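You operate a simulated robot arm through the tools that you are given. There is no shell and no other tool.

You run a simulated robot arm. Do the job below in one go: nothing can be reset, and whatever is moved stays where it is left.

TASK
Set the bench drive dial to 4.0 amps, then run the bench motor till its counter shows 4 or more.
Fine: after the dial, socket switch one and the bench drive switch on. Afterwards the drive switch off, then the socket switch.

Only the result counts: the job must be done as asked and must still hold three seconds after the hand-in. Knocking over, shifting, dropping, spilling or breaking anything else fails it.

THE ROBOT
A 7-joint arm with a two-finger parallel gripper, fixed in place. Base frame: the origin is on the floor under the middle of its stand, x ahead of it, y to its left, z up; the work surface is at about z = 850. Units: mm, rad, N and s.
With the tool pointing down near the work surface it reaches from about 300 to 720 mm from the base axis. Its first joint turns from -2.496 to 2.496 rad. Payload 3 kg.
The tool frame sits at the grasp point between the pads (the TCP): z along the fingers, y along the line on which they close. The tips reach 30 mm beyond it. Largest opening 94 mm; finger width 28, thickness 10; the body of the gripper, 50 by 96 mm, starts 55 mm behind the TCP.
Orientation is told as [roll, pitch, yaw] about the base's x, y, z axes, in that order, counted from this pose: with the fingers straight down and closing along the base's y, the tool's x points along the base's -x, its y along +y and its z along -z.

THE INTERFACE
- The arm moves only by the tool apply_moves. Its argument "series" is text: rows parted by semicolons, each of 7 numbers parted by spaces: the shift along the base's x, y, z in mm, then the turn, a rotation vector about the base's x, y, z in rad, then the opening, from 0 (shut) to 1 (fully open). In form: dx dy dz ax ay az hand; .... A call has 1 to 20 rows; each row shifts and turns the commanded pose from where the row before left it. Each row takes 0.2 s and may step no farther than 50 mm and 0.15 rad from the row before; otherwise, or with a gripper value out of range, the whole call is refused. A pose out of reach is approached as far as the arm can. The call stops where the force on the tool passes 90 N (or 10 N more than at its start, if that is more) or the arm is blocked; 0.2 s more then pass. Each finger travels about 45 mm/s and halts on what it meets, pressing with about 34 N; the grip force reading is that of the motor and also rises with nothing between the fingers. The clock runs only during rows and for 0.2 s after the last one: add rows that do not move to give the fingers time. It gives the time, the measured TCP pose, the force on the tool (base axes), the opening and the grip force at its end, in the units of the frame above (readings bear some noise), with the torque about the TCP (base axes, N m) and any sound that the robot's microphone picked up.
- Cameras (640 x 400 px; columns grow to the right, rows downward): "scene" is fixed at [398.3, 651.4, 1723]; the picture's right is [-0.90, -0.44, 0.00], its down [-0.22, 0.45, -0.87] and it looks along [0.38, -0.78, -0.50] (base axes); focal length 312 px, centre (320, 200). "wrist" rides on the gripper at [76, 14, -103] in the tool frame; the picture's right is [-0.18, 0.98, 0.00], its down [-0.75, -0.14, -0.64] and it looks along [-0.63, -0.12, 0.77] (tool axes); focal length 243 px, centre (320, 200). There is no depth. A picture from a camera that has moved, and an enlarged one, comes with that camera's place and axes in the base frame and with its lens.
- camera(camera): a new picture of that camera. It takes no simulated time.
- lift_body(by): moves the trunk up (or, below 0, down) by that many mm; the arm rides with it, the base frame stays. It gives what a move gives, with no picture.
- inspect(camera, box): a new picture of the part [left, top, right, bottom] of that camera's present view, enlarged. It takes no simulated time.
- finish_job(): hands the job in; it is judged then, once.

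Places have to be worked out from the pictures, the camera data and where the tool is seen. Open the gripper and draw the arm clear of the work before you hand the job in, unless the task says otherwise.

The tools are called after "Emit:" as name(argument=value, ...) on one line, values as JSON. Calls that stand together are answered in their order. apply_moves: Moves the arm, as the interface text tells. Its arguments: {"type":"object","properties":{"series":{"type":"string"}},"required":["series"]} The other tools are called the same way: lift_body (by) moves the trunk up or down; camera (camera) takes a picture; inspect (camera, box) takes an enlarged picture of a part of a camera's view; finish_job () hands the job in.

At the start:

```text
clock: 0.0
tool_pos: [579.6, -233.8, 1402.7]
tcp_rot: [0.002, 0.0, -0.001]
wrist_force: [0.2, 0.7, 0.1]
moment: [-0.02, -0.01, 0.01]
gripper_width: 94.1
finger_force: 0.0
trunk travel left (down, up): [-300.0, 90.0]
```

scene: 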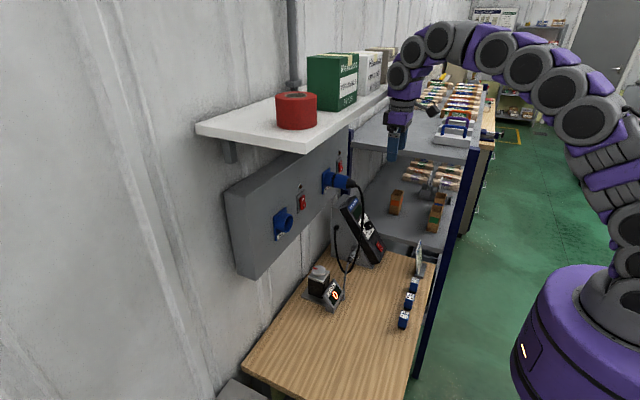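
wrist: 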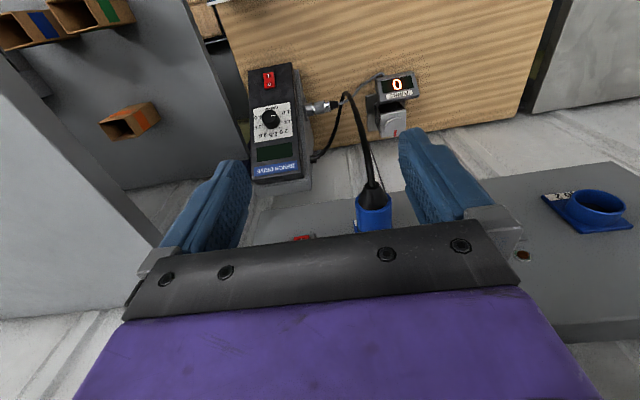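

I start by looking closer at the bench drive, the sockets and the motor from both cameras.

Emit:
inspect(camera="scene", box=[220, 140, 460, 340])

Emit:
inspect(camera="wrist", box=[220, 50, 440, 200])

Emit:
inspect(camera="scene", box=[320, 180, 440, 280])

```text
2.00 times, centred on (340, 240) of scene
camera zoom: at [398.3, 651.4, 1723.0], right [-0.9, -0.44, 0.0], down [-0.22, 0.45, -0.87], along [0.38, -0.78, -0.5], focal length 625 px, centre (280, 120)
```

zoom: 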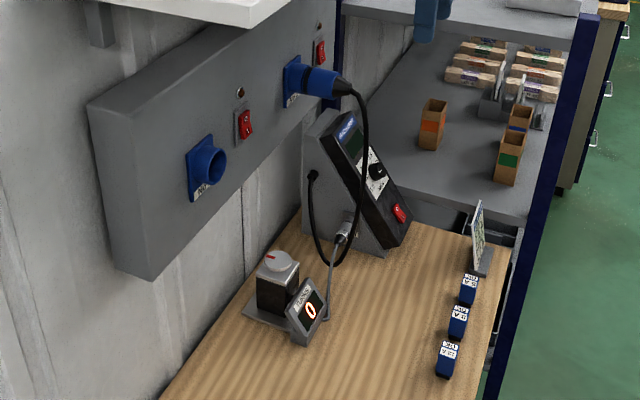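

```text
2.67 times, centred on (330, 125) of wrist
camera zoom: at [503.3, -219.3, 1505.0], right [0.18, 0.98, 0.0], down [0.75, -0.14, 0.64], along [0.63, -0.12, -0.77], focal length 647 px, centre (293, 400)
```

zoom: 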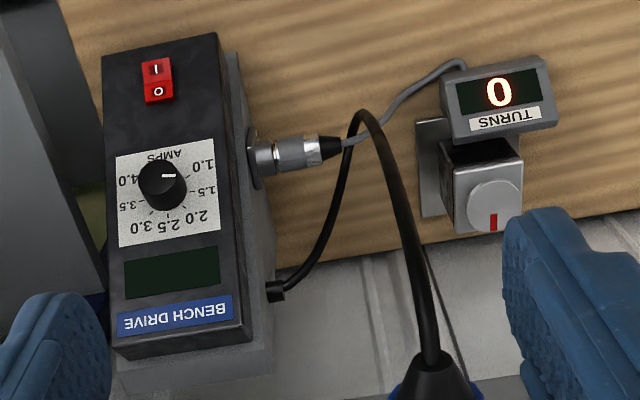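

```text
4.00 times, centred on (380, 230) of scene
camera zoom: at [398.3, 651.4, 1723.0], right [-0.9, -0.44, 0.0], down [-0.22, 0.45, -0.87], along [0.38, -0.78, -0.5], focal length 1249 px, centre (80, 80)
```

zoom: 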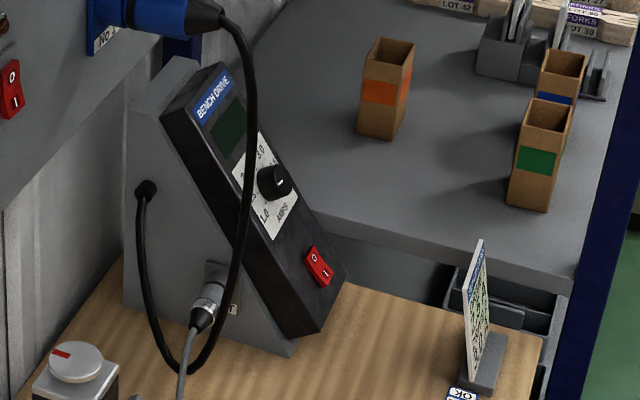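

The plug sits in one socket, with a small card and blue labelled blocks on the bench. I'll read the labels: card, blocks, socket labels and dial scale.

Emit:
inspect(camera="scene", box=[395, 235, 435, 335])

Emit:
inspect(camera="scene", box=[265, 150, 365, 245])

Emit:
inspect(camera="scene", box=[295, 250, 355, 320])

Emit:
inspect(camera="wrist", box=[240, 60, 320, 140])

Emit:
inspect(camera="wrist", box=[520, 170, 640, 250])

Emit:
inspect(camera="wrist", box=[260, 170, 440, 260])

```text
4.00 times, centred on (415, 285) of scene
camera zoom: at [398.3, 651.4, 1723.0], right [-0.9, -0.44, 0.0], down [-0.22, 0.45, -0.87], along [0.38, -0.78, -0.5], focal length 1249 px, centre (-60, -140)
```

zoom: 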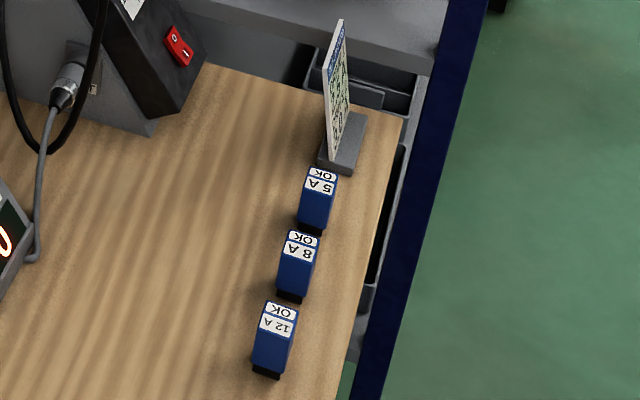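

```text
4.21 times, centred on (315, 198) of scene
camera zoom: at [398.3, 651.4, 1723.0], right [-0.9, -0.44, 0.0], down [-0.22, 0.45, -0.87], along [0.38, -0.78, -0.5], focal length 1315 px, centre (341, 210)
```

zoom: 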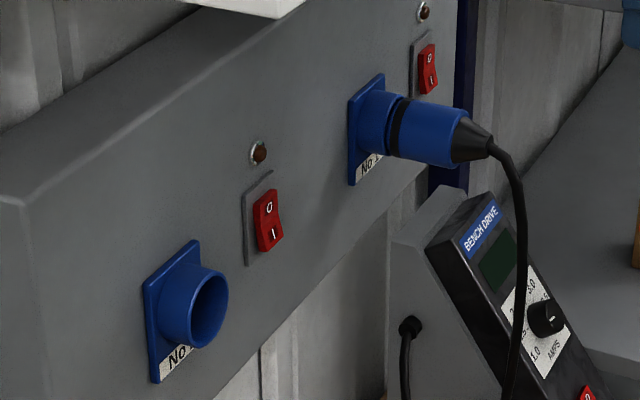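

```text
5.71 times, centred on (325, 285) of scene
camera zoom: at [398.3, 651.4, 1723.0], right [-0.9, -0.44, 0.0], down [-0.22, 0.45, -0.87], along [0.38, -0.78, -0.5], focal length 1785 px, centre (291, -286)
```

zoom: 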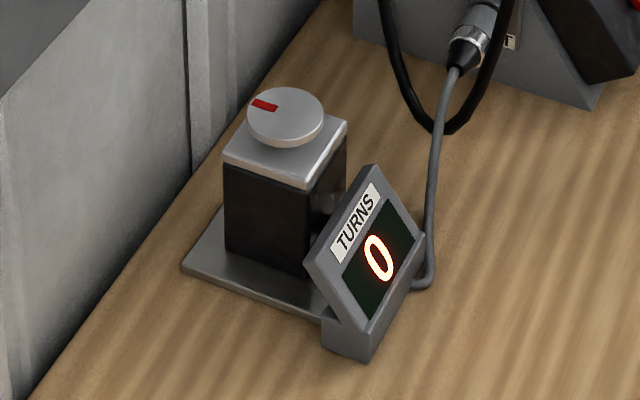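

```text
5.00 times, centred on (280, 100) of wrist
camera zoom: at [503.3, -219.3, 1505.0], right [0.18, 0.98, 0.0], down [0.75, -0.14, 0.64], along [0.63, -0.12, -0.77], focal length 1213 px, centre (520, 700)
```

zoom: 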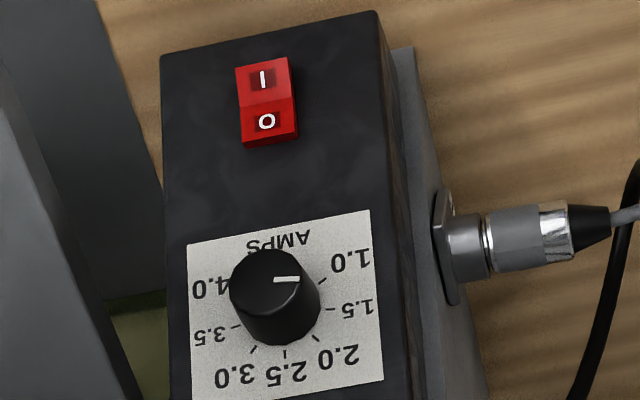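

```text
5.00 times, centred on (580, 210) of wrist
camera zoom: at [503.3, -219.3, 1505.0], right [0.18, 0.98, 0.0], down [0.75, -0.14, 0.64], along [0.63, -0.12, -0.77], focal length 1213 px, centre (-980, 150)
```

zoom: 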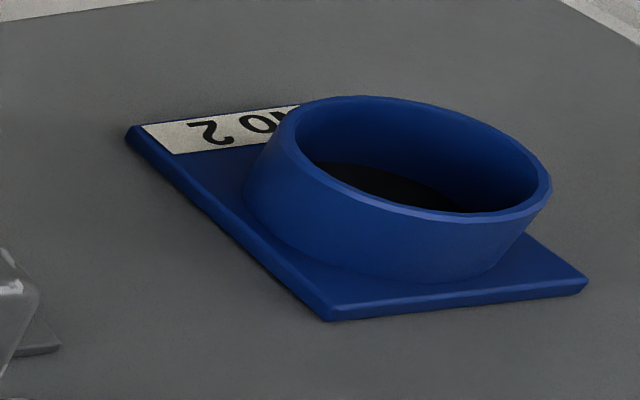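

```text
3.56 times, centred on (350, 215) of wrist
camera zoom: at [503.3, -219.3, 1505.0], right [0.18, 0.98, 0.0], down [0.75, -0.14, 0.64], along [0.63, -0.12, -0.77], focal length 863 px, centre (213, 147)
```

zoom: 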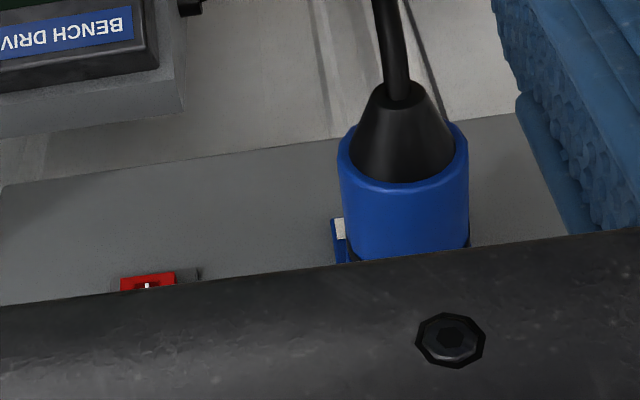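

The plug is in socket No 1, whose switch I judge to be near (778, -295, 1273); drive switch near (620, -356, 926), knob near (670, -352, 1017). I tilt the tool forward in place and come down to look straight at the panel.

Emit:
apply_moves(series="-10 -8 -20 0 -0.15 0 1; -10 -8 -20 0 -0.15 0 1; 0 -8 -20 0 -0.15 0 1; 0 -8 -20 0 -0.15 0 0.5; 0 -8 -20 0 -0.15 0 0; 0 -8 -20 0 -0.15 0 0; 0 0 0 0 0 0 0; 0 0 0 0 0 0 0")

Emit:
camera(camera="wrist")

Emit:
camera(camera="scene")

```text
clock: 1.8
tool_pos: [558.0, -281.3, 1284.8]
tcp_rot: [0.0, -0.9, 0.0]
wrist_force: [-0.2, 0.5, 0.0]
moment: [-0.04, -0.01, 0.0]
gripper_width: 0.0
finger_force: 9.7
trunk travel left (down, up): [-300.0, 90.0]
```

```text
taken
camera wrist: at [429.9, -267.1, 1288.7], right [0.11, 0.98, 0.14], down [-0.04, -0.14, 0.99], along [0.99, -0.12, 0.02], focal length 243 px, centre (320, 200)
```

wrist: 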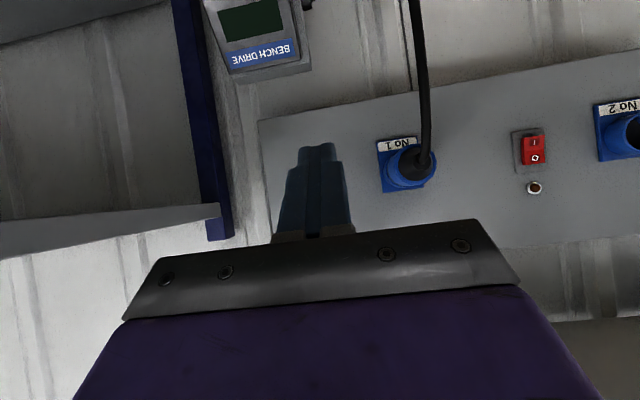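

```text
taken
```

scene: 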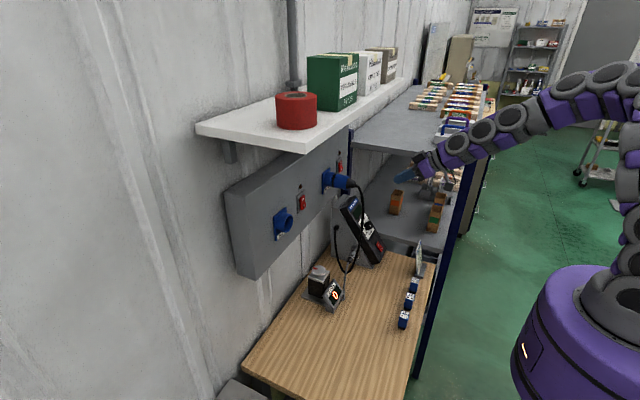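

Socket labels show the plug is in No 1. The fingers hide its switch, so I shift to +y and back a little to see it past the fingers.

Emit:
apply_moves(series="-20 40 0 0 0 0 0; -20 40 0 0 0 0 0; 0 45 0 0 0 0 0; 0 45 0 0 0 0 0; 0 0 0 0 0 0 0")

Emit:
inspect(camera="wrist", box=[100, 60, 340, 210])

Emit:
camera(camera="wrist")

```text
clock: 3.0
tool_pos: [522.6, -122.7, 1284.1]
tcp_rot: [-0.012, -0.9, 0.005]
wrist_force: [-0.7, -0.7, -0.2]
moment: [0.02, -0.02, 0.02]
gripper_width: 0.0
finger_force: 33.1
out of reach, approached as far as the arm can: row 4
trunk travel left (down, up): [-300.0, 90.0]
```

```text
2.67 times, centred on (220, 135) of wrist
camera zoom: at [395.1, -107.1, 1288.3], right [0.12, 0.98, 0.14], down [-0.04, -0.13, 0.99], along [0.99, -0.12, 0.02], focal length 647 px, centre (587, 373)
```

zoom: 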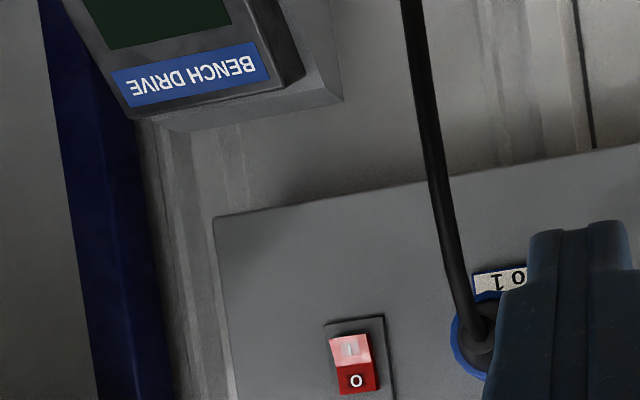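

```text
taken
camera wrist: at [395.1, -107.1, 1288.3], right [0.12, 0.98, 0.14], down [-0.04, -0.13, 0.99], along [0.99, -0.12, 0.02], focal length 243 px, centre (320, 200)
```

wrist: 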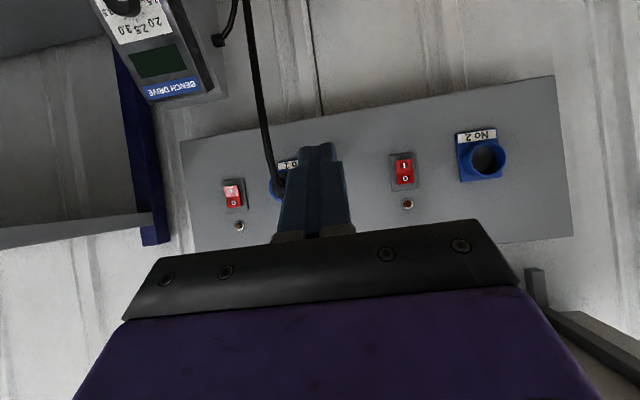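

Switch for No 1 (on its −y side, mirroring the No 2 arrangement) is visible. I zoom in on both switches and lamps to read their state.

Emit:
inspect(camera="wrist", box=[200, 165, 260, 240])

Emit:
inspect(camera="wrist", box=[375, 140, 435, 215])

Emit:
inspect(camera="wrist", box=[90, 0, 210, 105])

```text
5.33 times, centred on (230, 202) of wrist
camera zoom: at [395.1, -107.1, 1288.3], right [0.12, 0.98, 0.14], down [-0.04, -0.13, 0.99], along [0.99, -0.12, 0.02], focal length 1294 px, centre (800, 187)
```

zoom: 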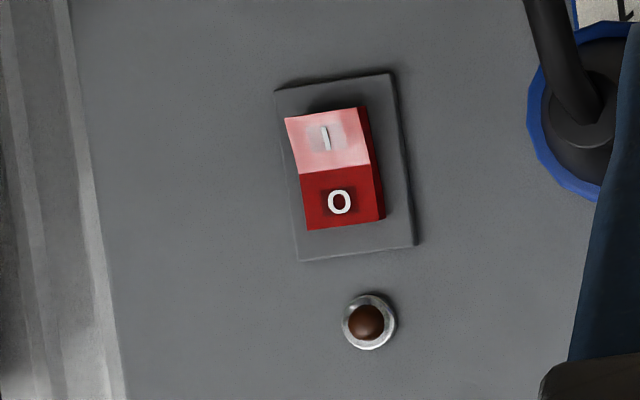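

```text
5.33 times, centred on (405, 178) of wrist
camera zoom: at [395.1, -107.1, 1288.3], right [0.12, 0.98, 0.14], down [-0.04, -0.13, 0.99], along [0.99, -0.12, 0.02], focal length 1294 px, centre (-133, 320)
```

zoom: 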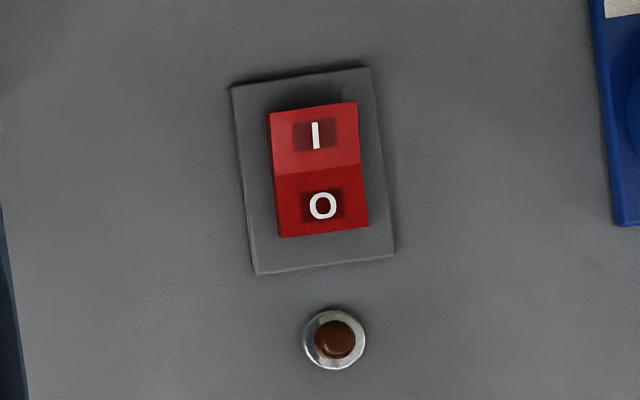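

```text
3.81 times, centred on (150, 52) of wrist
camera zoom: at [395.1, -107.1, 1288.3], right [0.12, 0.98, 0.14], down [-0.04, -0.13, 0.99], along [0.99, -0.12, 0.02], focal length 924 px, centre (968, 762)
```

zoom: 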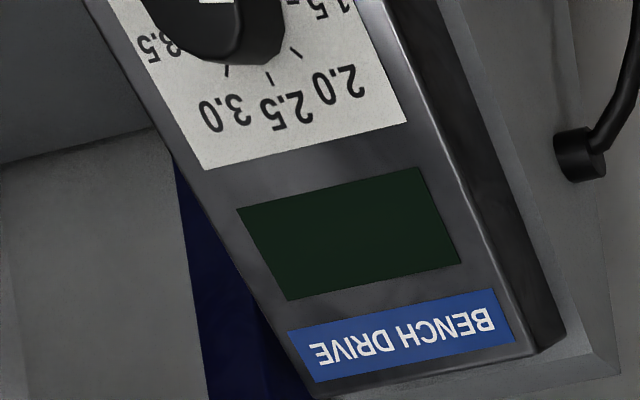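

Both socket switches are off (I side standing out), and the No 1 switch sits at about (786, -302, 1270) with its lamp above. Next I read the card on the bench, near (457, -378, 890), so I draw back, turn the tool down and open the fingers to see between them.

Emit:
apply_moves(series="-30 -10 0 0 0.15 0 0; -30 -20 -15 0 0.15 0 0.5; -25 -25 -25 0 0.15 0 1; -22 -25 -30 0 0.15 0 1; -20 -27 -33 0 0.15 0 1; -20 -27 -33 0 0.15 0 1; -17 -27 -35 0 0 0 1; -16 -30 -35 0 0 0 1; -16 -30 -35 0 0 0 1; 0 0 -26 0 0 0 1; 0 0 0 0 0 0 1")

Emit:
camera(camera="wrist")

Emit:
camera(camera="scene")

```text
clock: 5.4
tool_pos: [324.3, -343.1, 1017.8]
tcp_rot: [0.0, -0.002, -0.001]
wrist_force: [-0.9, -0.2, -1.0]
moment: [-0.01, 0.0, 0.02]
gripper_width: 93.9
finger_force: 0.0
trunk travel left (down, up): [-300.0, 90.0]
```

```text
taken
camera wrist: at [247.6, -328.7, 1121.0], right [0.18, 0.98, 0.0], down [0.75, -0.14, 0.64], along [0.63, -0.12, -0.77], focal length 243 px, centre (320, 200)
```

wrist: 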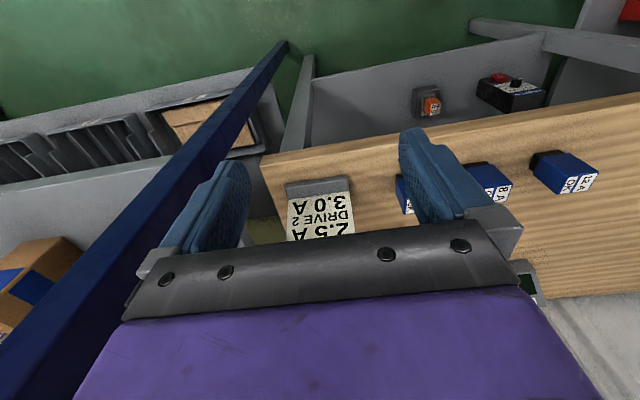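

```text
taken
```

scene: 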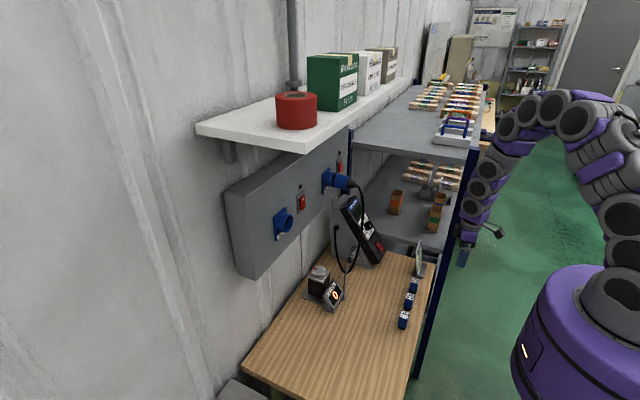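

The card is partly hidden by the hand; it says something like "DRIVE 2 ... 3.0 A, 2.5 A". I move up and forward so that the whole card comes into view.

Emit:
apply_moves(series="20 0 40 0 0 0 1; 20 0 40 0 0 0 1; 10 0 40 0 0 0 1; 0 0 0 0 0 0 1")

Emit:
camera(camera="wrist")

Emit:
inspect(camera="wrist", box=[270, 130, 370, 220])

Emit:
inspect(camera="wrist", box=[370, 60, 570, 180])

```text
clock: 6.4
tool_pos: [378.0, -340.2, 1140.5]
tcp_rot: [0.001, 0.001, -0.001]
wrist_force: [0.4, 0.0, 0.2]
moment: [-0.03, -0.01, 0.01]
gripper_width: 94.0
finger_force: 0.1
trunk travel left (down, up): [-300.0, 90.0]
```

```text
taken
camera wrist: at [300.5, -326.9, 1244.2], right [0.18, 0.98, 0.0], down [0.75, -0.14, 0.64], along [0.63, -0.12, -0.77], focal length 243 px, centre (320, 200)
```

wrist: 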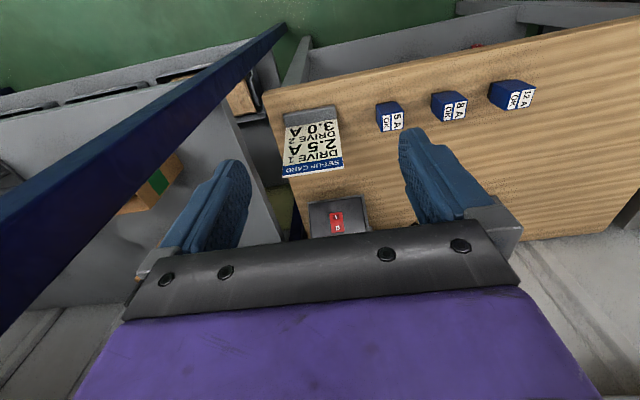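

```text
4.44 times, centred on (320, 175) of wrist
camera zoom: at [300.5, -326.9, 1244.2], right [0.18, 0.98, 0.0], down [0.75, -0.14, 0.64], along [0.63, -0.12, -0.77], focal length 1078 px, centre (320, 311)
```

zoom: 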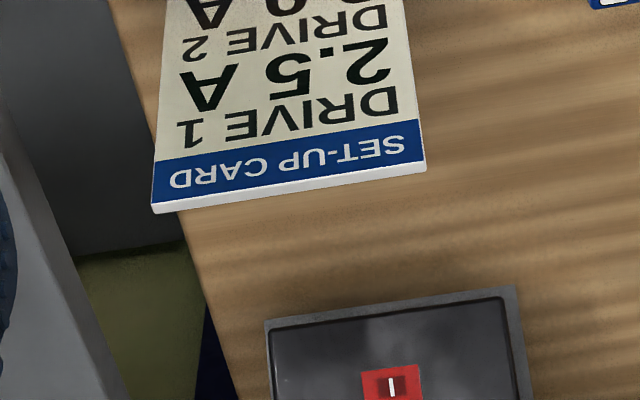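

```text
3.20 times, centred on (470, 120) of wrist
camera zoom: at [300.5, -326.9, 1244.2], right [0.18, 0.98, 0.0], down [0.75, -0.14, 0.64], along [0.63, -0.12, -0.77], focal length 776 px, centre (-160, 456)
```

zoom: 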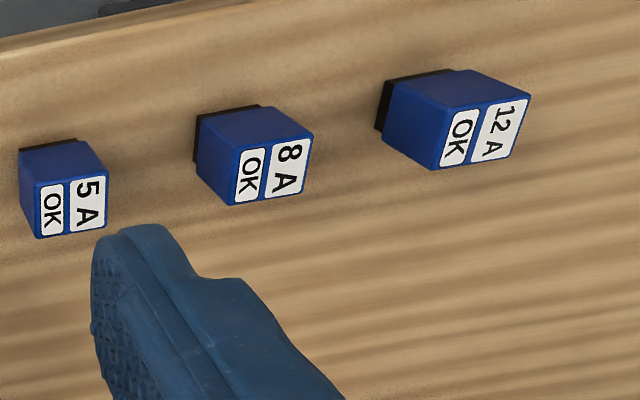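

It's a set-up card (Drive 1: 2.5 A, Drive 2: 3.0 A); I read the rest of it.

Emit:
inspect(camera="wrist", box=[275, 95, 355, 185])

Emit:
inspect(camera="wrist", box=[290, 180, 390, 240])

```text
4.44 times, centred on (315, 140) of wrist
camera zoom: at [300.5, -326.9, 1244.2], right [0.18, 0.98, 0.0], down [0.75, -0.14, 0.64], along [0.63, -0.12, -0.77], focal length 1078 px, centre (342, 467)
```

zoom: 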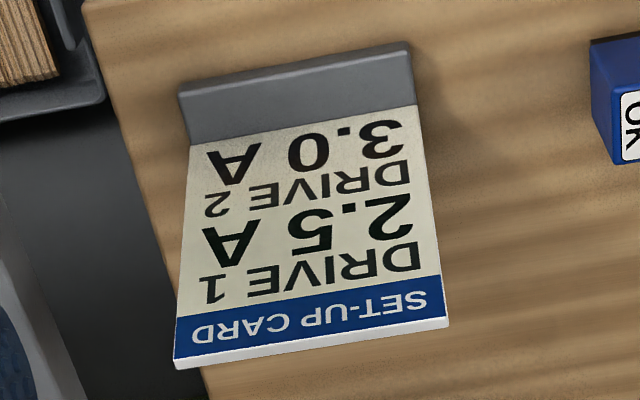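

```text
6.40 times, centred on (340, 210) of wrist
camera zoom: at [300.5, -326.9, 1244.2], right [0.18, 0.98, 0.0], down [0.75, -0.14, 0.64], along [0.63, -0.12, -0.77], focal length 1553 px, centre (192, 136)
```

zoom: 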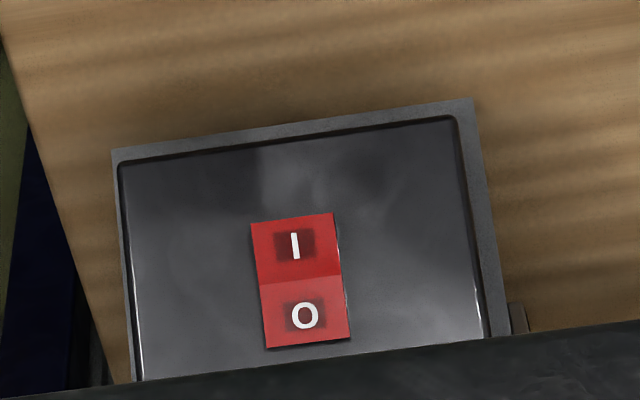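

The card is for numbered drives, so the 4.0 A in the job stands. I check the drive switch's state from the side with a strong zoom of the scene camera.

Emit:
inspect(camera="scene", box=[365, 230, 395, 260])

Emit:
inspect(camera="scene", box=[345, 195, 395, 255])

Emit:
inspect(camera="scene", box=[330, 150, 350, 180])

Emit:
inspect(camera="scene", box=[290, 185, 315, 215])

```text
13.33 times, centred on (380, 245) of scene
camera zoom: at [398.3, 651.4, 1723.0], right [-0.9, -0.44, 0.0], down [-0.22, 0.45, -0.87], along [0.38, -0.78, -0.5], focal length 4164 px, centre (-480, -400)
```

zoom: 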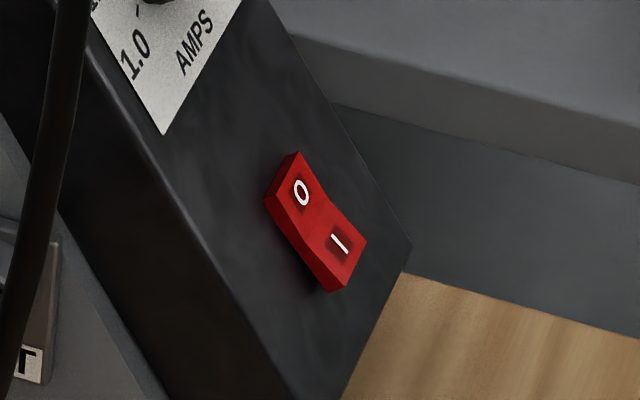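

```text
6.67 times, centred on (370, 225) of scene
camera zoom: at [398.3, 651.4, 1723.0], right [-0.9, -0.44, 0.0], down [-0.22, 0.45, -0.87], along [0.38, -0.78, -0.5], focal length 2082 px, centre (-13, 33)
```

zoom: 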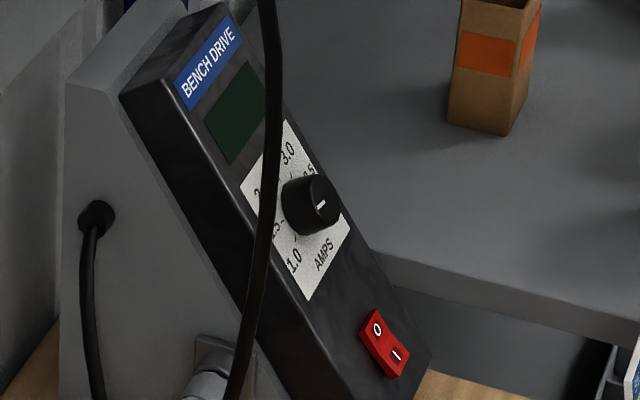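

```text
13.33 times, centred on (340, 165) of scene
camera zoom: at [398.3, 651.4, 1723.0], right [-0.9, -0.44, 0.0], down [-0.22, 0.45, -0.87], along [0.38, -0.78, -0.5], focal length 4164 px, centre (53, 667)
```

zoom: 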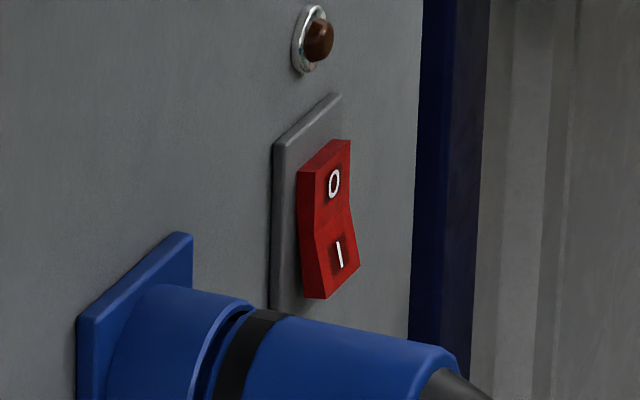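

```text
13.33 times, centred on (302, 200) of scene
camera zoom: at [398.3, 651.4, 1723.0], right [-0.9, -0.44, 0.0], down [-0.22, 0.45, -0.87], along [0.38, -0.78, -0.5], focal length 4164 px, centre (553, 200)
```

zoom: 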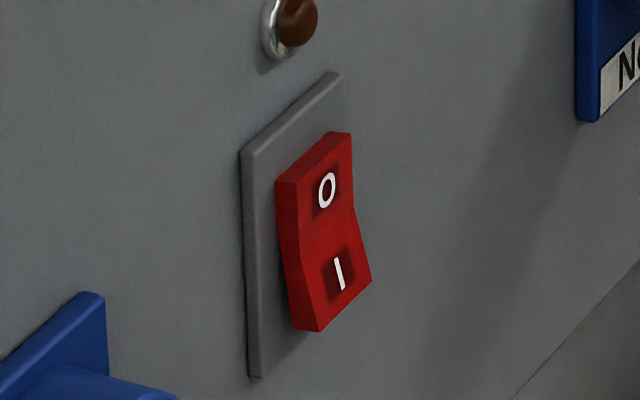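

All three switches are off (I sides stand out). Now I bring the wrist camera in front of the drive's dial, tilted about square to its face, to measure the knob and pointer.

Emit:
apply_moves(series="40 -5 -15 0 -0.1 0 1; 40 -5 -15 0 -0.1 0 1; 40 -5 -15 0 -0.1 0 1; 40 -5 -15 0 -0.1 0 1; 0 0 0 0 0 0 1")

Emit:
camera(camera="wrist")

Emit:
camera(camera="scene")

```text
clock: 7.6
tool_pos: [538.0, -362.4, 1079.5]
tcp_rot: [0.001, -0.402, -0.003]
wrist_force: [-0.6, -0.3, 0.8]
moment: [0.03, 0.0, 0.0]
gripper_width: 94.0
finger_force: 0.0
trunk travel left (down, up): [-300.0, 90.0]
```

```text
taken
camera wrist: at [427.7, -348.0, 1144.6], right [0.17, 0.98, 0.07], down [0.44, -0.14, 0.89], along [0.88, -0.12, -0.46], focal length 243 px, centre (320, 200)
```

wrist: 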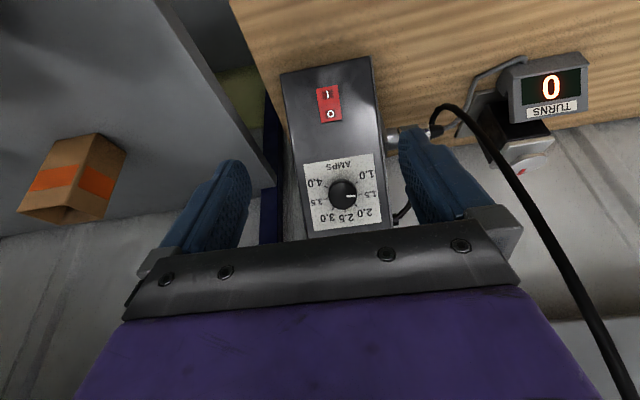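

```text
taken
```

scene: 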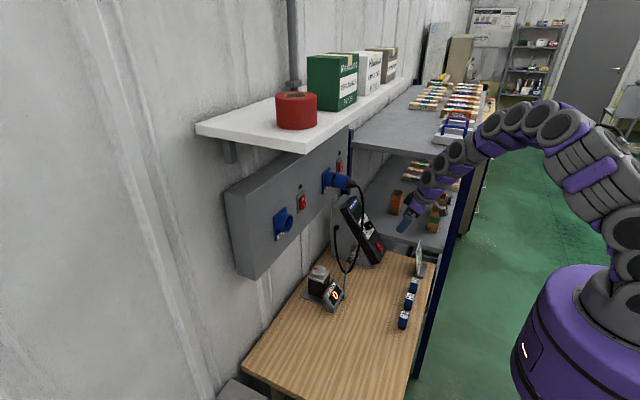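

Emit:
inspect(camera="wrist", box=[300, 145, 390, 235])

Emit:
inspect(camera="wrist", box=[270, 50, 400, 240])

Emit:
inspect(camera="scene", box=[350, 210, 385, 245])

```text
4.44 times, centred on (345, 190) of wrist
camera zoom: at [427.7, -348.0, 1144.6], right [0.17, 0.98, 0.07], down [0.44, -0.14, 0.89], along [0.88, -0.12, -0.46], focal length 1078 px, centre (209, 244)
```

zoom: 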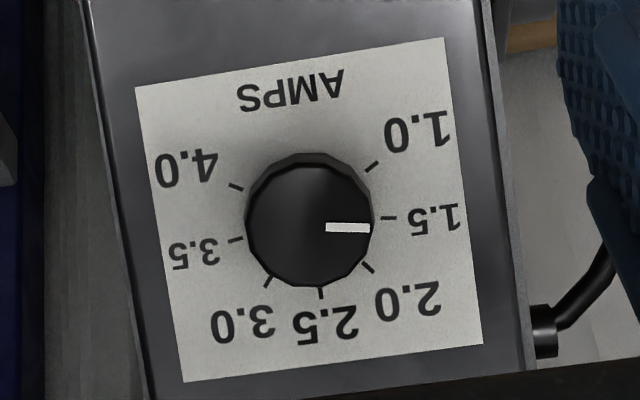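

```text
2.11 times, centred on (335, 145) of wrist
camera zoom: at [427.7, -348.0, 1144.6], right [0.17, 0.98, 0.07], down [0.44, -0.14, 0.89], along [0.88, -0.12, -0.46], focal length 511 px, centre (288, 316)
```

zoom: 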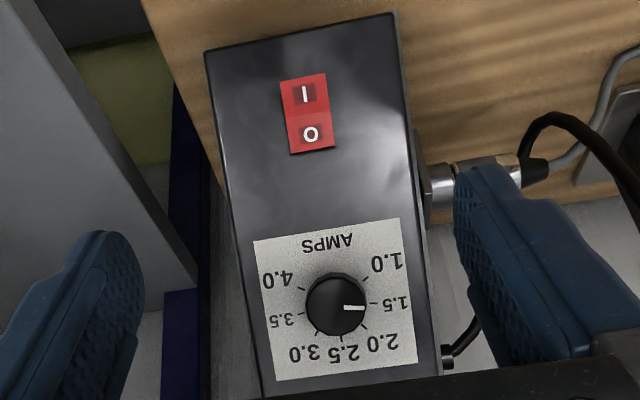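

```text
11.43 times, centred on (368, 228) of scene
camera zoom: at [398.3, 651.4, 1723.0], right [-0.9, -0.44, 0.0], down [-0.22, 0.45, -0.87], along [0.38, -0.78, -0.5], focal length 3569 px, centre (-223, -114)
```

zoom: 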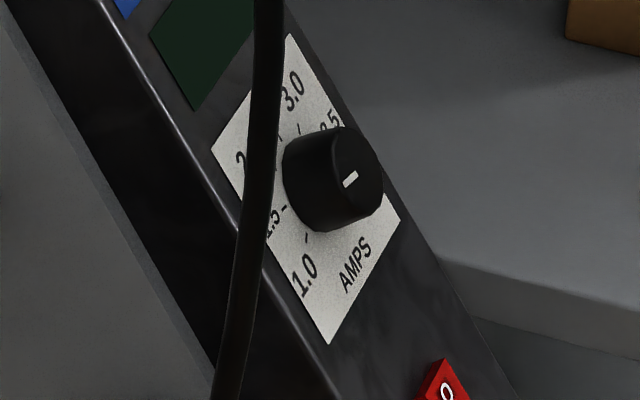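

The label corners give a face tilted so its inward normal is (0.825, 0, -0.565). The knob axis passes through (681, -353.5, 1008), and the knob is about 31 mm across and 22 mm high, with its pointer at 1.5. The steps are 40° each, so I need about 200° clockwise, done in two grips. I line the tool up with the knob axis 100 mm out.

Emit:
apply_moves(series="15 2 -4 0 -0.142 0 0.7; 15 2 -4 0 -0.142 0 0.6; 15 2 -4 0 -0.142 0 0.6; 15 2 -3 0 -0.142 0 0.6; 0 0 0 0 0 0 0.6; 0 0 0 0 0 0 0.6")

Emit:
apply_moves(series="0 0 0 0 0 0 0.6")

Emit:
camera(camera="wrist")

Emit:
inspect(camera="scene", box=[330, 160, 480, 280])

```text
clock: 9.0
tool_pos: [599.7, -355.2, 1062.0]
tcp_rot: [0.003, -0.97, -0.003]
wrist_force: [0.1, 0.0, -1.3]
moment: [0.0, 0.0, -0.01]
gripper_width: 56.4
finger_force: 0.0
trunk travel left (down, up): [-300.0, 90.0]
```

```text
clock: 9.4
tool_pos: [598.4, -356.4, 1063.4]
tcp_rot: [0.001, -0.968, -0.001]
wrist_force: [0.9, 0.9, 0.8]
moment: [0.02, -0.03, 0.02]
gripper_width: 56.5
finger_force: 0.0
trunk travel left (down, up): [-300.0, 90.0]
```

```text
taken
camera wrist: at [471.1, -341.0, 1058.5], right [0.1, 0.98, 0.15], down [-0.1, -0.14, 0.98], along [0.99, -0.12, 0.09], focal length 243 px, centre (320, 200)
```

wrist: 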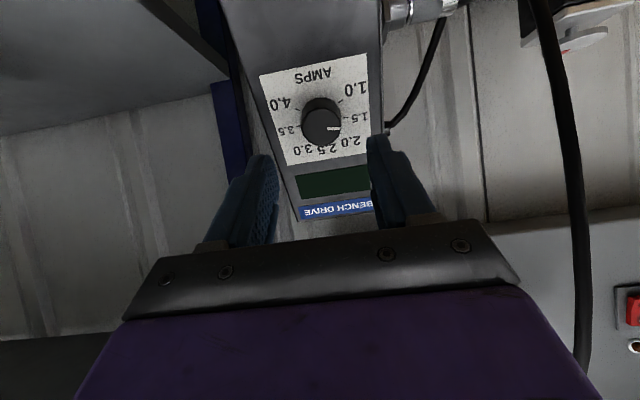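

```text
3.33 times, centred on (405, 220) of scene
camera zoom: at [398.3, 651.4, 1723.0], right [-0.9, -0.44, 0.0], down [-0.22, 0.45, -0.87], along [0.38, -0.78, -0.5], focal length 1041 px, centre (37, 133)
```

zoom: 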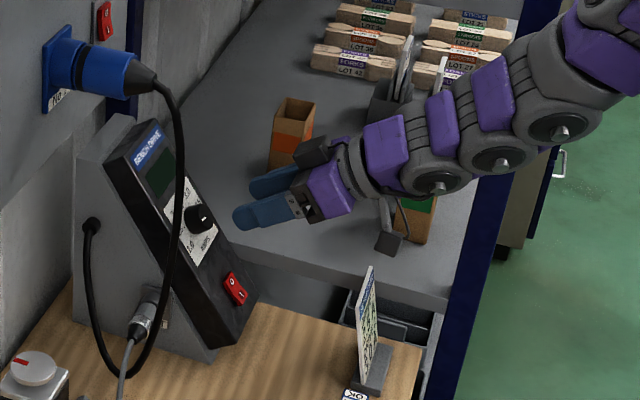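

The knob top should appear at (320, 127) if aligned; I zoom to measure the offset.

Emit:
inspect(camera="wrist", box=[270, 80, 370, 170])

```text
4.44 times, centred on (320, 125) of wrist
camera zoom: at [471.1, -341.0, 1058.5], right [0.1, 0.98, 0.15], down [-0.1, -0.14, 0.98], along [0.99, -0.12, 0.09], focal length 1078 px, centre (320, 533)
```

zoom: 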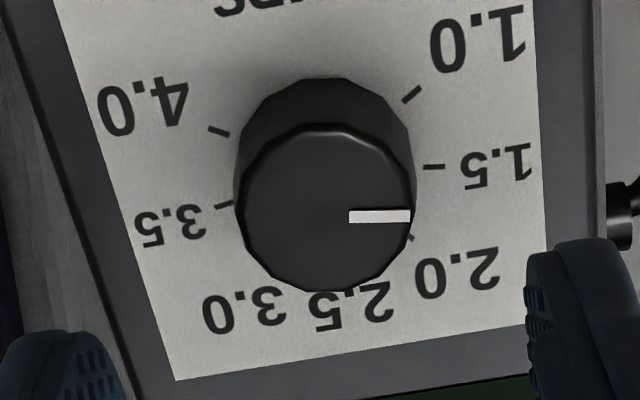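

The knob is within about 1 mm (+y) of the tool axis. I correct that and pre-turn the hand −50° about the knob axis.

Emit:
apply_moves(series="0 1 0 -0.1196 0 0.0819 0.55; 0 0 0 -0.1196 0 0.0819 0.55; 0 0 0 -0.1196 0 0.0819 0.55; 0 0 0 -0.1196 0 0.0819 0.55; 0 0 0 -0.1196 0 0.0819 0.55; 0 0 0 -0.1196 0 0.0819 0.55; 0 0 0 0 0 0 0.55; 0 0 0 0 0 0 0.55")

Emit:
camera(camera="wrist")

Emit:
inspect(camera="wrist", box=[270, 80, 370, 170])

Emit:
inspect(camera="scene", box=[330, 160, 480, 280])

```text
clock: 11.2
tool_pos: [630.5, -388.4, 1070.7]
tcp_rot: [-0.831, -0.563, 1.123]
wrist_force: [0.6, -0.5, 0.9]
moment: [0.01, -0.01, -0.02]
gripper_width: 51.4
finger_force: 0.0
out of reach, approached as far as the arm can: row 4, 5, 6
trunk travel left (down, up): [-300.0, 90.0]
```

```text
taken
camera wrist: at [512.1, -436.9, 1079.0], right [-0.36, 0.78, -0.52], down [-0.19, 0.48, 0.86], along [0.91, 0.41, -0.03], focal length 243 px, centre (320, 200)
```

wrist: 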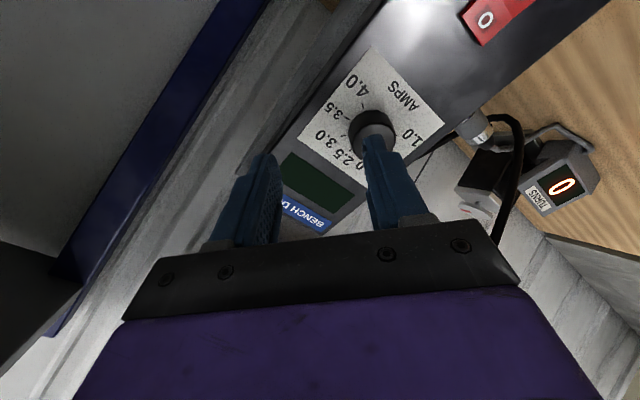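

```text
4.44 times, centred on (320, 125) of wrist
camera zoom: at [512.1, -436.9, 1079.0], right [-0.36, 0.78, -0.52], down [-0.19, 0.48, 0.86], along [0.91, 0.41, -0.03], focal length 1078 px, centre (320, 533)
```

zoom: 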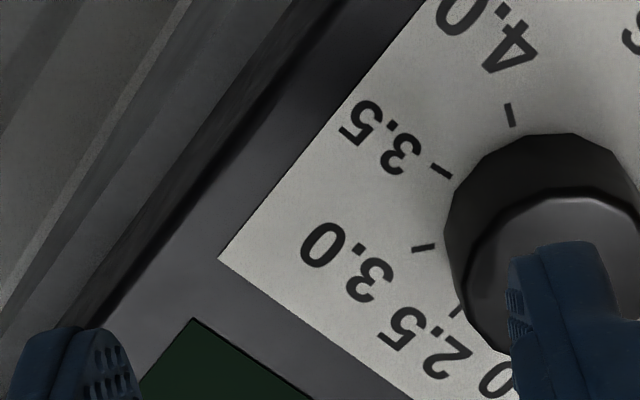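

```text
3.33 times, centred on (405, 220) of scene
camera zoom: at [398.3, 651.4, 1723.0], right [-0.9, -0.44, 0.0], down [-0.22, 0.45, -0.87], along [0.38, -0.78, -0.5], focal length 1041 px, centre (37, 133)
```

zoom: 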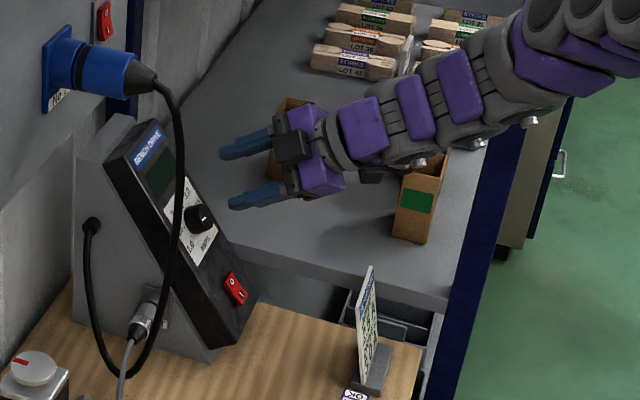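

The arm ran into a limit past about −26° of pre-turn and drifted. Nothing was touched. I turn back by the same amount and check where the pose comes out.

Emit:
apply_moves(series="0 0 0 0.1196 0 -0.0819 0.55; 0 0 0 0.1196 0 -0.0819 0.55; 0 0 0 0.1196 0 -0.0819 0.55; 0 0 0 0.1196 0 -0.0819 0.55; 0 0 0 0.1196 0 -0.0819 0.55; 0 0 0 0.1196 0 -0.0819 0.55; 0 0 0 0 0 0 0.55; 0 0 0 0 0 0 0.55")

Emit:
inspect(camera="wrist", box=[270, 80, 370, 170])

```text
clock: 13.0
tool_pos: [629.7, -387.6, 1069.7]
tcp_rot: [0.003, -0.968, -0.004]
wrist_force: [0.3, -0.4, -0.2]
moment: [-0.04, -0.01, -0.03]
gripper_width: 51.8
finger_force: 0.1
trunk travel left (down, up): [-300.0, 90.0]
```

```text
4.44 times, centred on (320, 125) of wrist
camera zoom: at [501.6, -373.7, 1065.9], right [0.1, 0.98, 0.15], down [-0.1, -0.14, 0.98], along [0.99, -0.12, 0.09], focal length 1078 px, centre (320, 533)
```

zoom: 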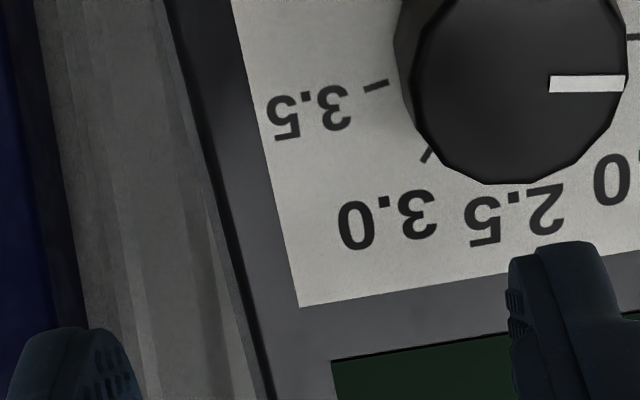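

The commanded pose was shifted while out of reach; I move back onto the knob axis and test turning the hand the positive way.

Emit:
apply_moves(series="-16 16 -3 0 0 0 0.55; -15 17 -3.5 0 0 0 0.55; 0 0 0 0 0 0 0.55; 0 0 0 0 0 0 0.55")

Emit:
apply_moves(series="0 0 0 0.1196 0 -0.0819 0.55; 0 0 0 0.1196 0 -0.0819 0.55; 0 0 0 0.1196 0 -0.0819 0.55; 0 0 0 0 0 0 0.55; 0 0 0 0 0 0 0.55")

Emit:
camera(camera="wrist")

Emit:
camera(camera="scene")

```text
clock: 14.0
tool_pos: [598.1, -355.9, 1064.0]
tcp_rot: [0.003, -0.97, -0.001]
wrist_force: [0.6, 0.5, 0.6]
moment: [0.0, 0.0, 0.05]
gripper_width: 51.8
finger_force: 0.0
trunk travel left (down, up): [-300.0, 90.0]
```

```text
clock: 15.2
tool_pos: [598.1, -356.9, 1064.7]
tcp_rot: [0.551, -0.842, -0.689]
wrist_force: [0.3, 0.1, -0.3]
moment: [0.0, -0.02, -0.02]
gripper_width: 51.8
finger_force: 0.0
trunk travel left (down, up): [-300.0, 90.0]
```

```text
taken
camera wrist: at [478.6, -310.5, 1070.3], right [0.33, 0.81, 0.48], down [-0.18, -0.45, 0.88], along [0.93, -0.37, 0.0], focal length 243 px, centre (320, 200)
```

wrist: 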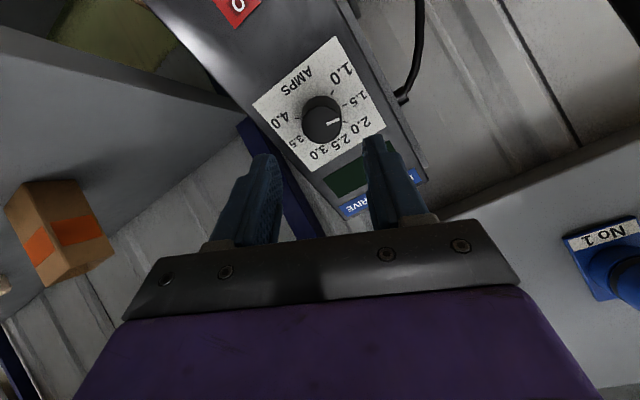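

```text
taken
```

scene: 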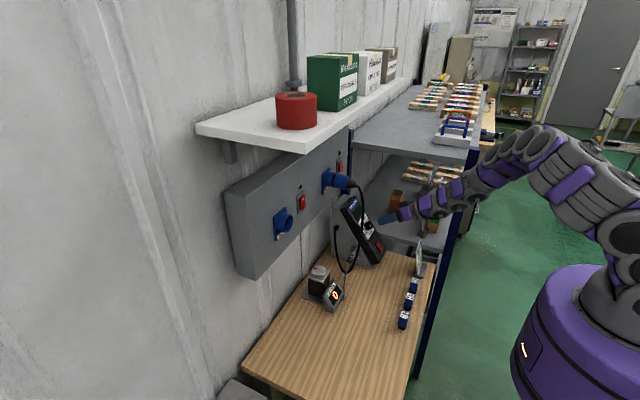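

+25° works with no drift. I go on turning in small batches to find out how far the hand can turn this way.

Emit:
apply_moves(series="0 0 0 0.1196 0 -0.0819 0.55; 0 0 0 0.1196 0 -0.0819 0.55; 0 0 0 0.1196 0 -0.0819 0.55; 0 0 0 0.1196 0 -0.0819 0.55; 0 0 0 0 0 0 0.55")

Emit:
apply_moves(series="0 0 0 0.1196 0 -0.0819 0.55; 0 0 0 0.1196 0 -0.0819 0.55; 0 0 0 0 0 0 0.55")

Emit:
camera(camera="wrist")

Emit:
inspect(camera="scene", box=[310, 130, 490, 280])

```text
clock: 16.4
tool_pos: [598.3, -355.9, 1064.6]
tcp_rot: [0.89, -0.449, -1.232]
wrist_force: [-0.2, 0.1, -0.3]
moment: [0.02, 0.0, 0.03]
gripper_width: 51.7
finger_force: 0.0
trunk travel left (down, up): [-300.0, 90.0]
```

```text
clock: 17.2
tool_pos: [599.0, -354.7, 1063.9]
tcp_rot: [0.953, -0.216, -1.417]
wrist_force: [-0.4, -0.4, -0.5]
moment: [-0.04, -0.01, 0.0]
gripper_width: 51.4
finger_force: 0.1
trunk travel left (down, up): [-300.0, 90.0]
```

```text
taken
camera wrist: at [509.7, -277.5, 1117.5], right [0.56, 0.08, 0.82], down [-0.49, -0.77, 0.41], along [0.66, -0.64, -0.39], focal length 243 px, centre (320, 200)
```

wrist: 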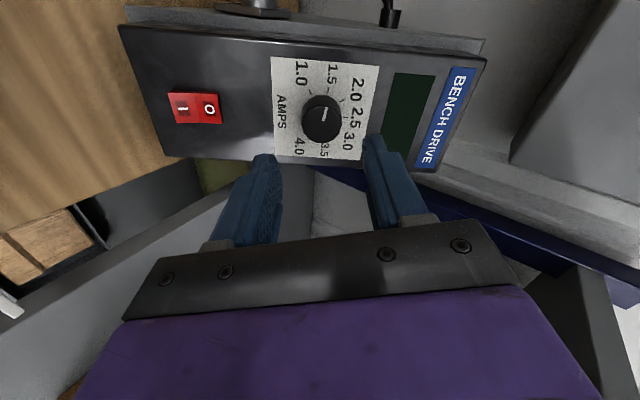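

```text
2.67 times, centred on (400, 205) of scene
camera zoom: at [398.3, 651.4, 1723.0], right [-0.9, -0.44, 0.0], down [-0.22, 0.45, -0.87], along [0.38, -0.78, -0.5], focal length 833 px, centre (107, 187)
```

zoom: 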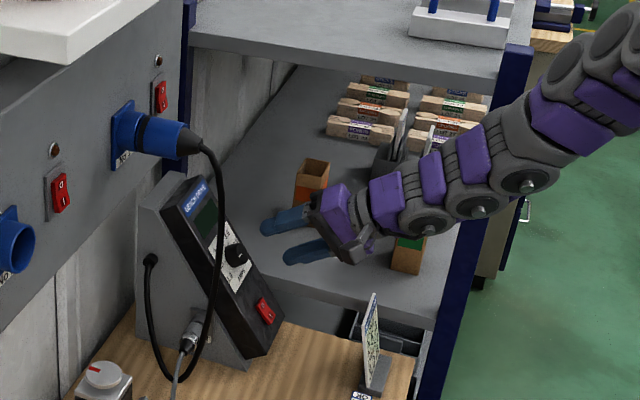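

Still on axis at +75°. I probe further, toward +130°.

Emit:
apply_moves(series="0 0 0 0.1196 0 -0.0819 0.55; 0 0 0 0.1196 0 -0.0819 0.55; 0 0 0 0 0 0 0.55")

Emit:
apply_moves(series="0 0 0 0.1196 0 -0.0819 0.55; 0 0 0 0.1196 0 -0.0819 0.55; 0 0 0 0 0 0 0.55")

Emit:
camera(camera="wrist")

```text
clock: 18.0
tool_pos: [598.2, -356.0, 1063.6]
tcp_rot: [0.968, 0.022, -1.585]
wrist_force: [0.5, 0.2, -0.4]
moment: [0.04, -0.01, 0.0]
gripper_width: 51.7
finger_force: 0.0
trunk travel left (down, up): [-300.0, 90.0]
```

```text
clock: 18.8
tool_pos: [598.4, -354.9, 1063.5]
tcp_rot: [0.946, 0.259, -1.753]
wrist_force: [0.4, 0.2, -1.0]
moment: [0.02, 0.02, 0.03]
gripper_width: 51.7
finger_force: 0.1
trunk travel left (down, up): [-300.0, 90.0]
```

```text
taken
camera wrist: at [535.5, -287.4, 1152.5], right [0.5, -0.48, 0.72], down [-0.74, -0.67, 0.06], along [0.46, -0.56, -0.69], focal length 243 px, centre (320, 200)
```

wrist: 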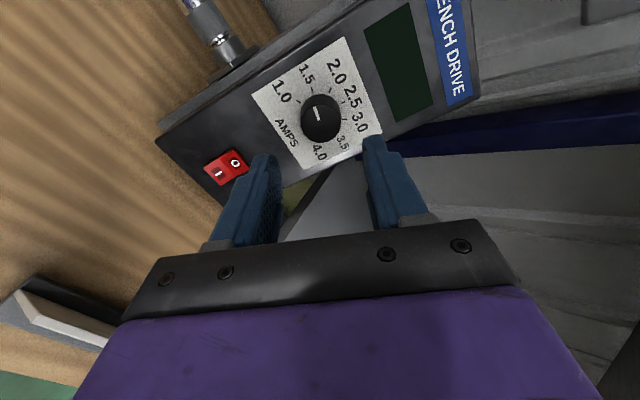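

Fine up to +108°, so two grips of 100° will do. I turn the hand back to 0° and check the alignment again before approaching.

Emit:
apply_moves(series="0 0 0 -0.1196 0 0.0819 0.55; 0 0 0 -0.1196 0 0.0819 0.55; 0 0 0 -0.1196 0 0.0819 0.55; 0 0 0 -0.1196 0 0.0819 0.55; 0 0 0 -0.1196 0 0.0819 0.55; 0 0 0 -0.1196 0 0.0819 0.55; 0 0 0 -0.1196 0 0.0819 0.55; 0 0 0 -0.1196 0 0.0819 0.55; 0 0 0 -0.1196 0 0.0819 0.55; 0 0 0 -0.1196 0 0.0819 0.55; 0 0 0 -0.1196 0 0.0819 0.55; 0 0 0 -0.1196 0 0.0819 0.55; 0 0 0 -0.1196 0 0.0819 0.55; 0 0 0 0 0 0 0.55; 0 0 0 0 0 0 0.55")

Emit:
inspect(camera="wrist", box=[270, 80, 370, 170])

```text
clock: 22.0
tool_pos: [597.5, -355.8, 1063.8]
tcp_rot: [0.0, -0.968, 0.0]
wrist_force: [0.4, -0.7, -0.9]
moment: [-0.01, 0.0, 0.03]
gripper_width: 51.8
finger_force: 0.1
trunk travel left (down, up): [-300.0, 90.0]
```

```text
4.44 times, centred on (320, 125) of wrist
camera zoom: at [470.6, -341.0, 1059.0], right [0.1, 0.98, 0.15], down [-0.1, -0.14, 0.98], along [0.99, -0.12, 0.09], focal length 1078 px, centre (320, 533)
```

zoom: 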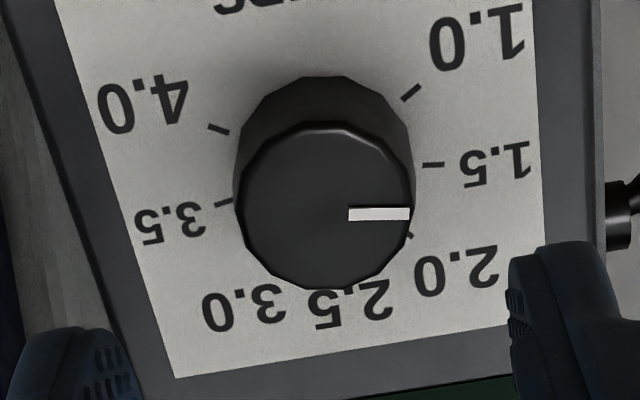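

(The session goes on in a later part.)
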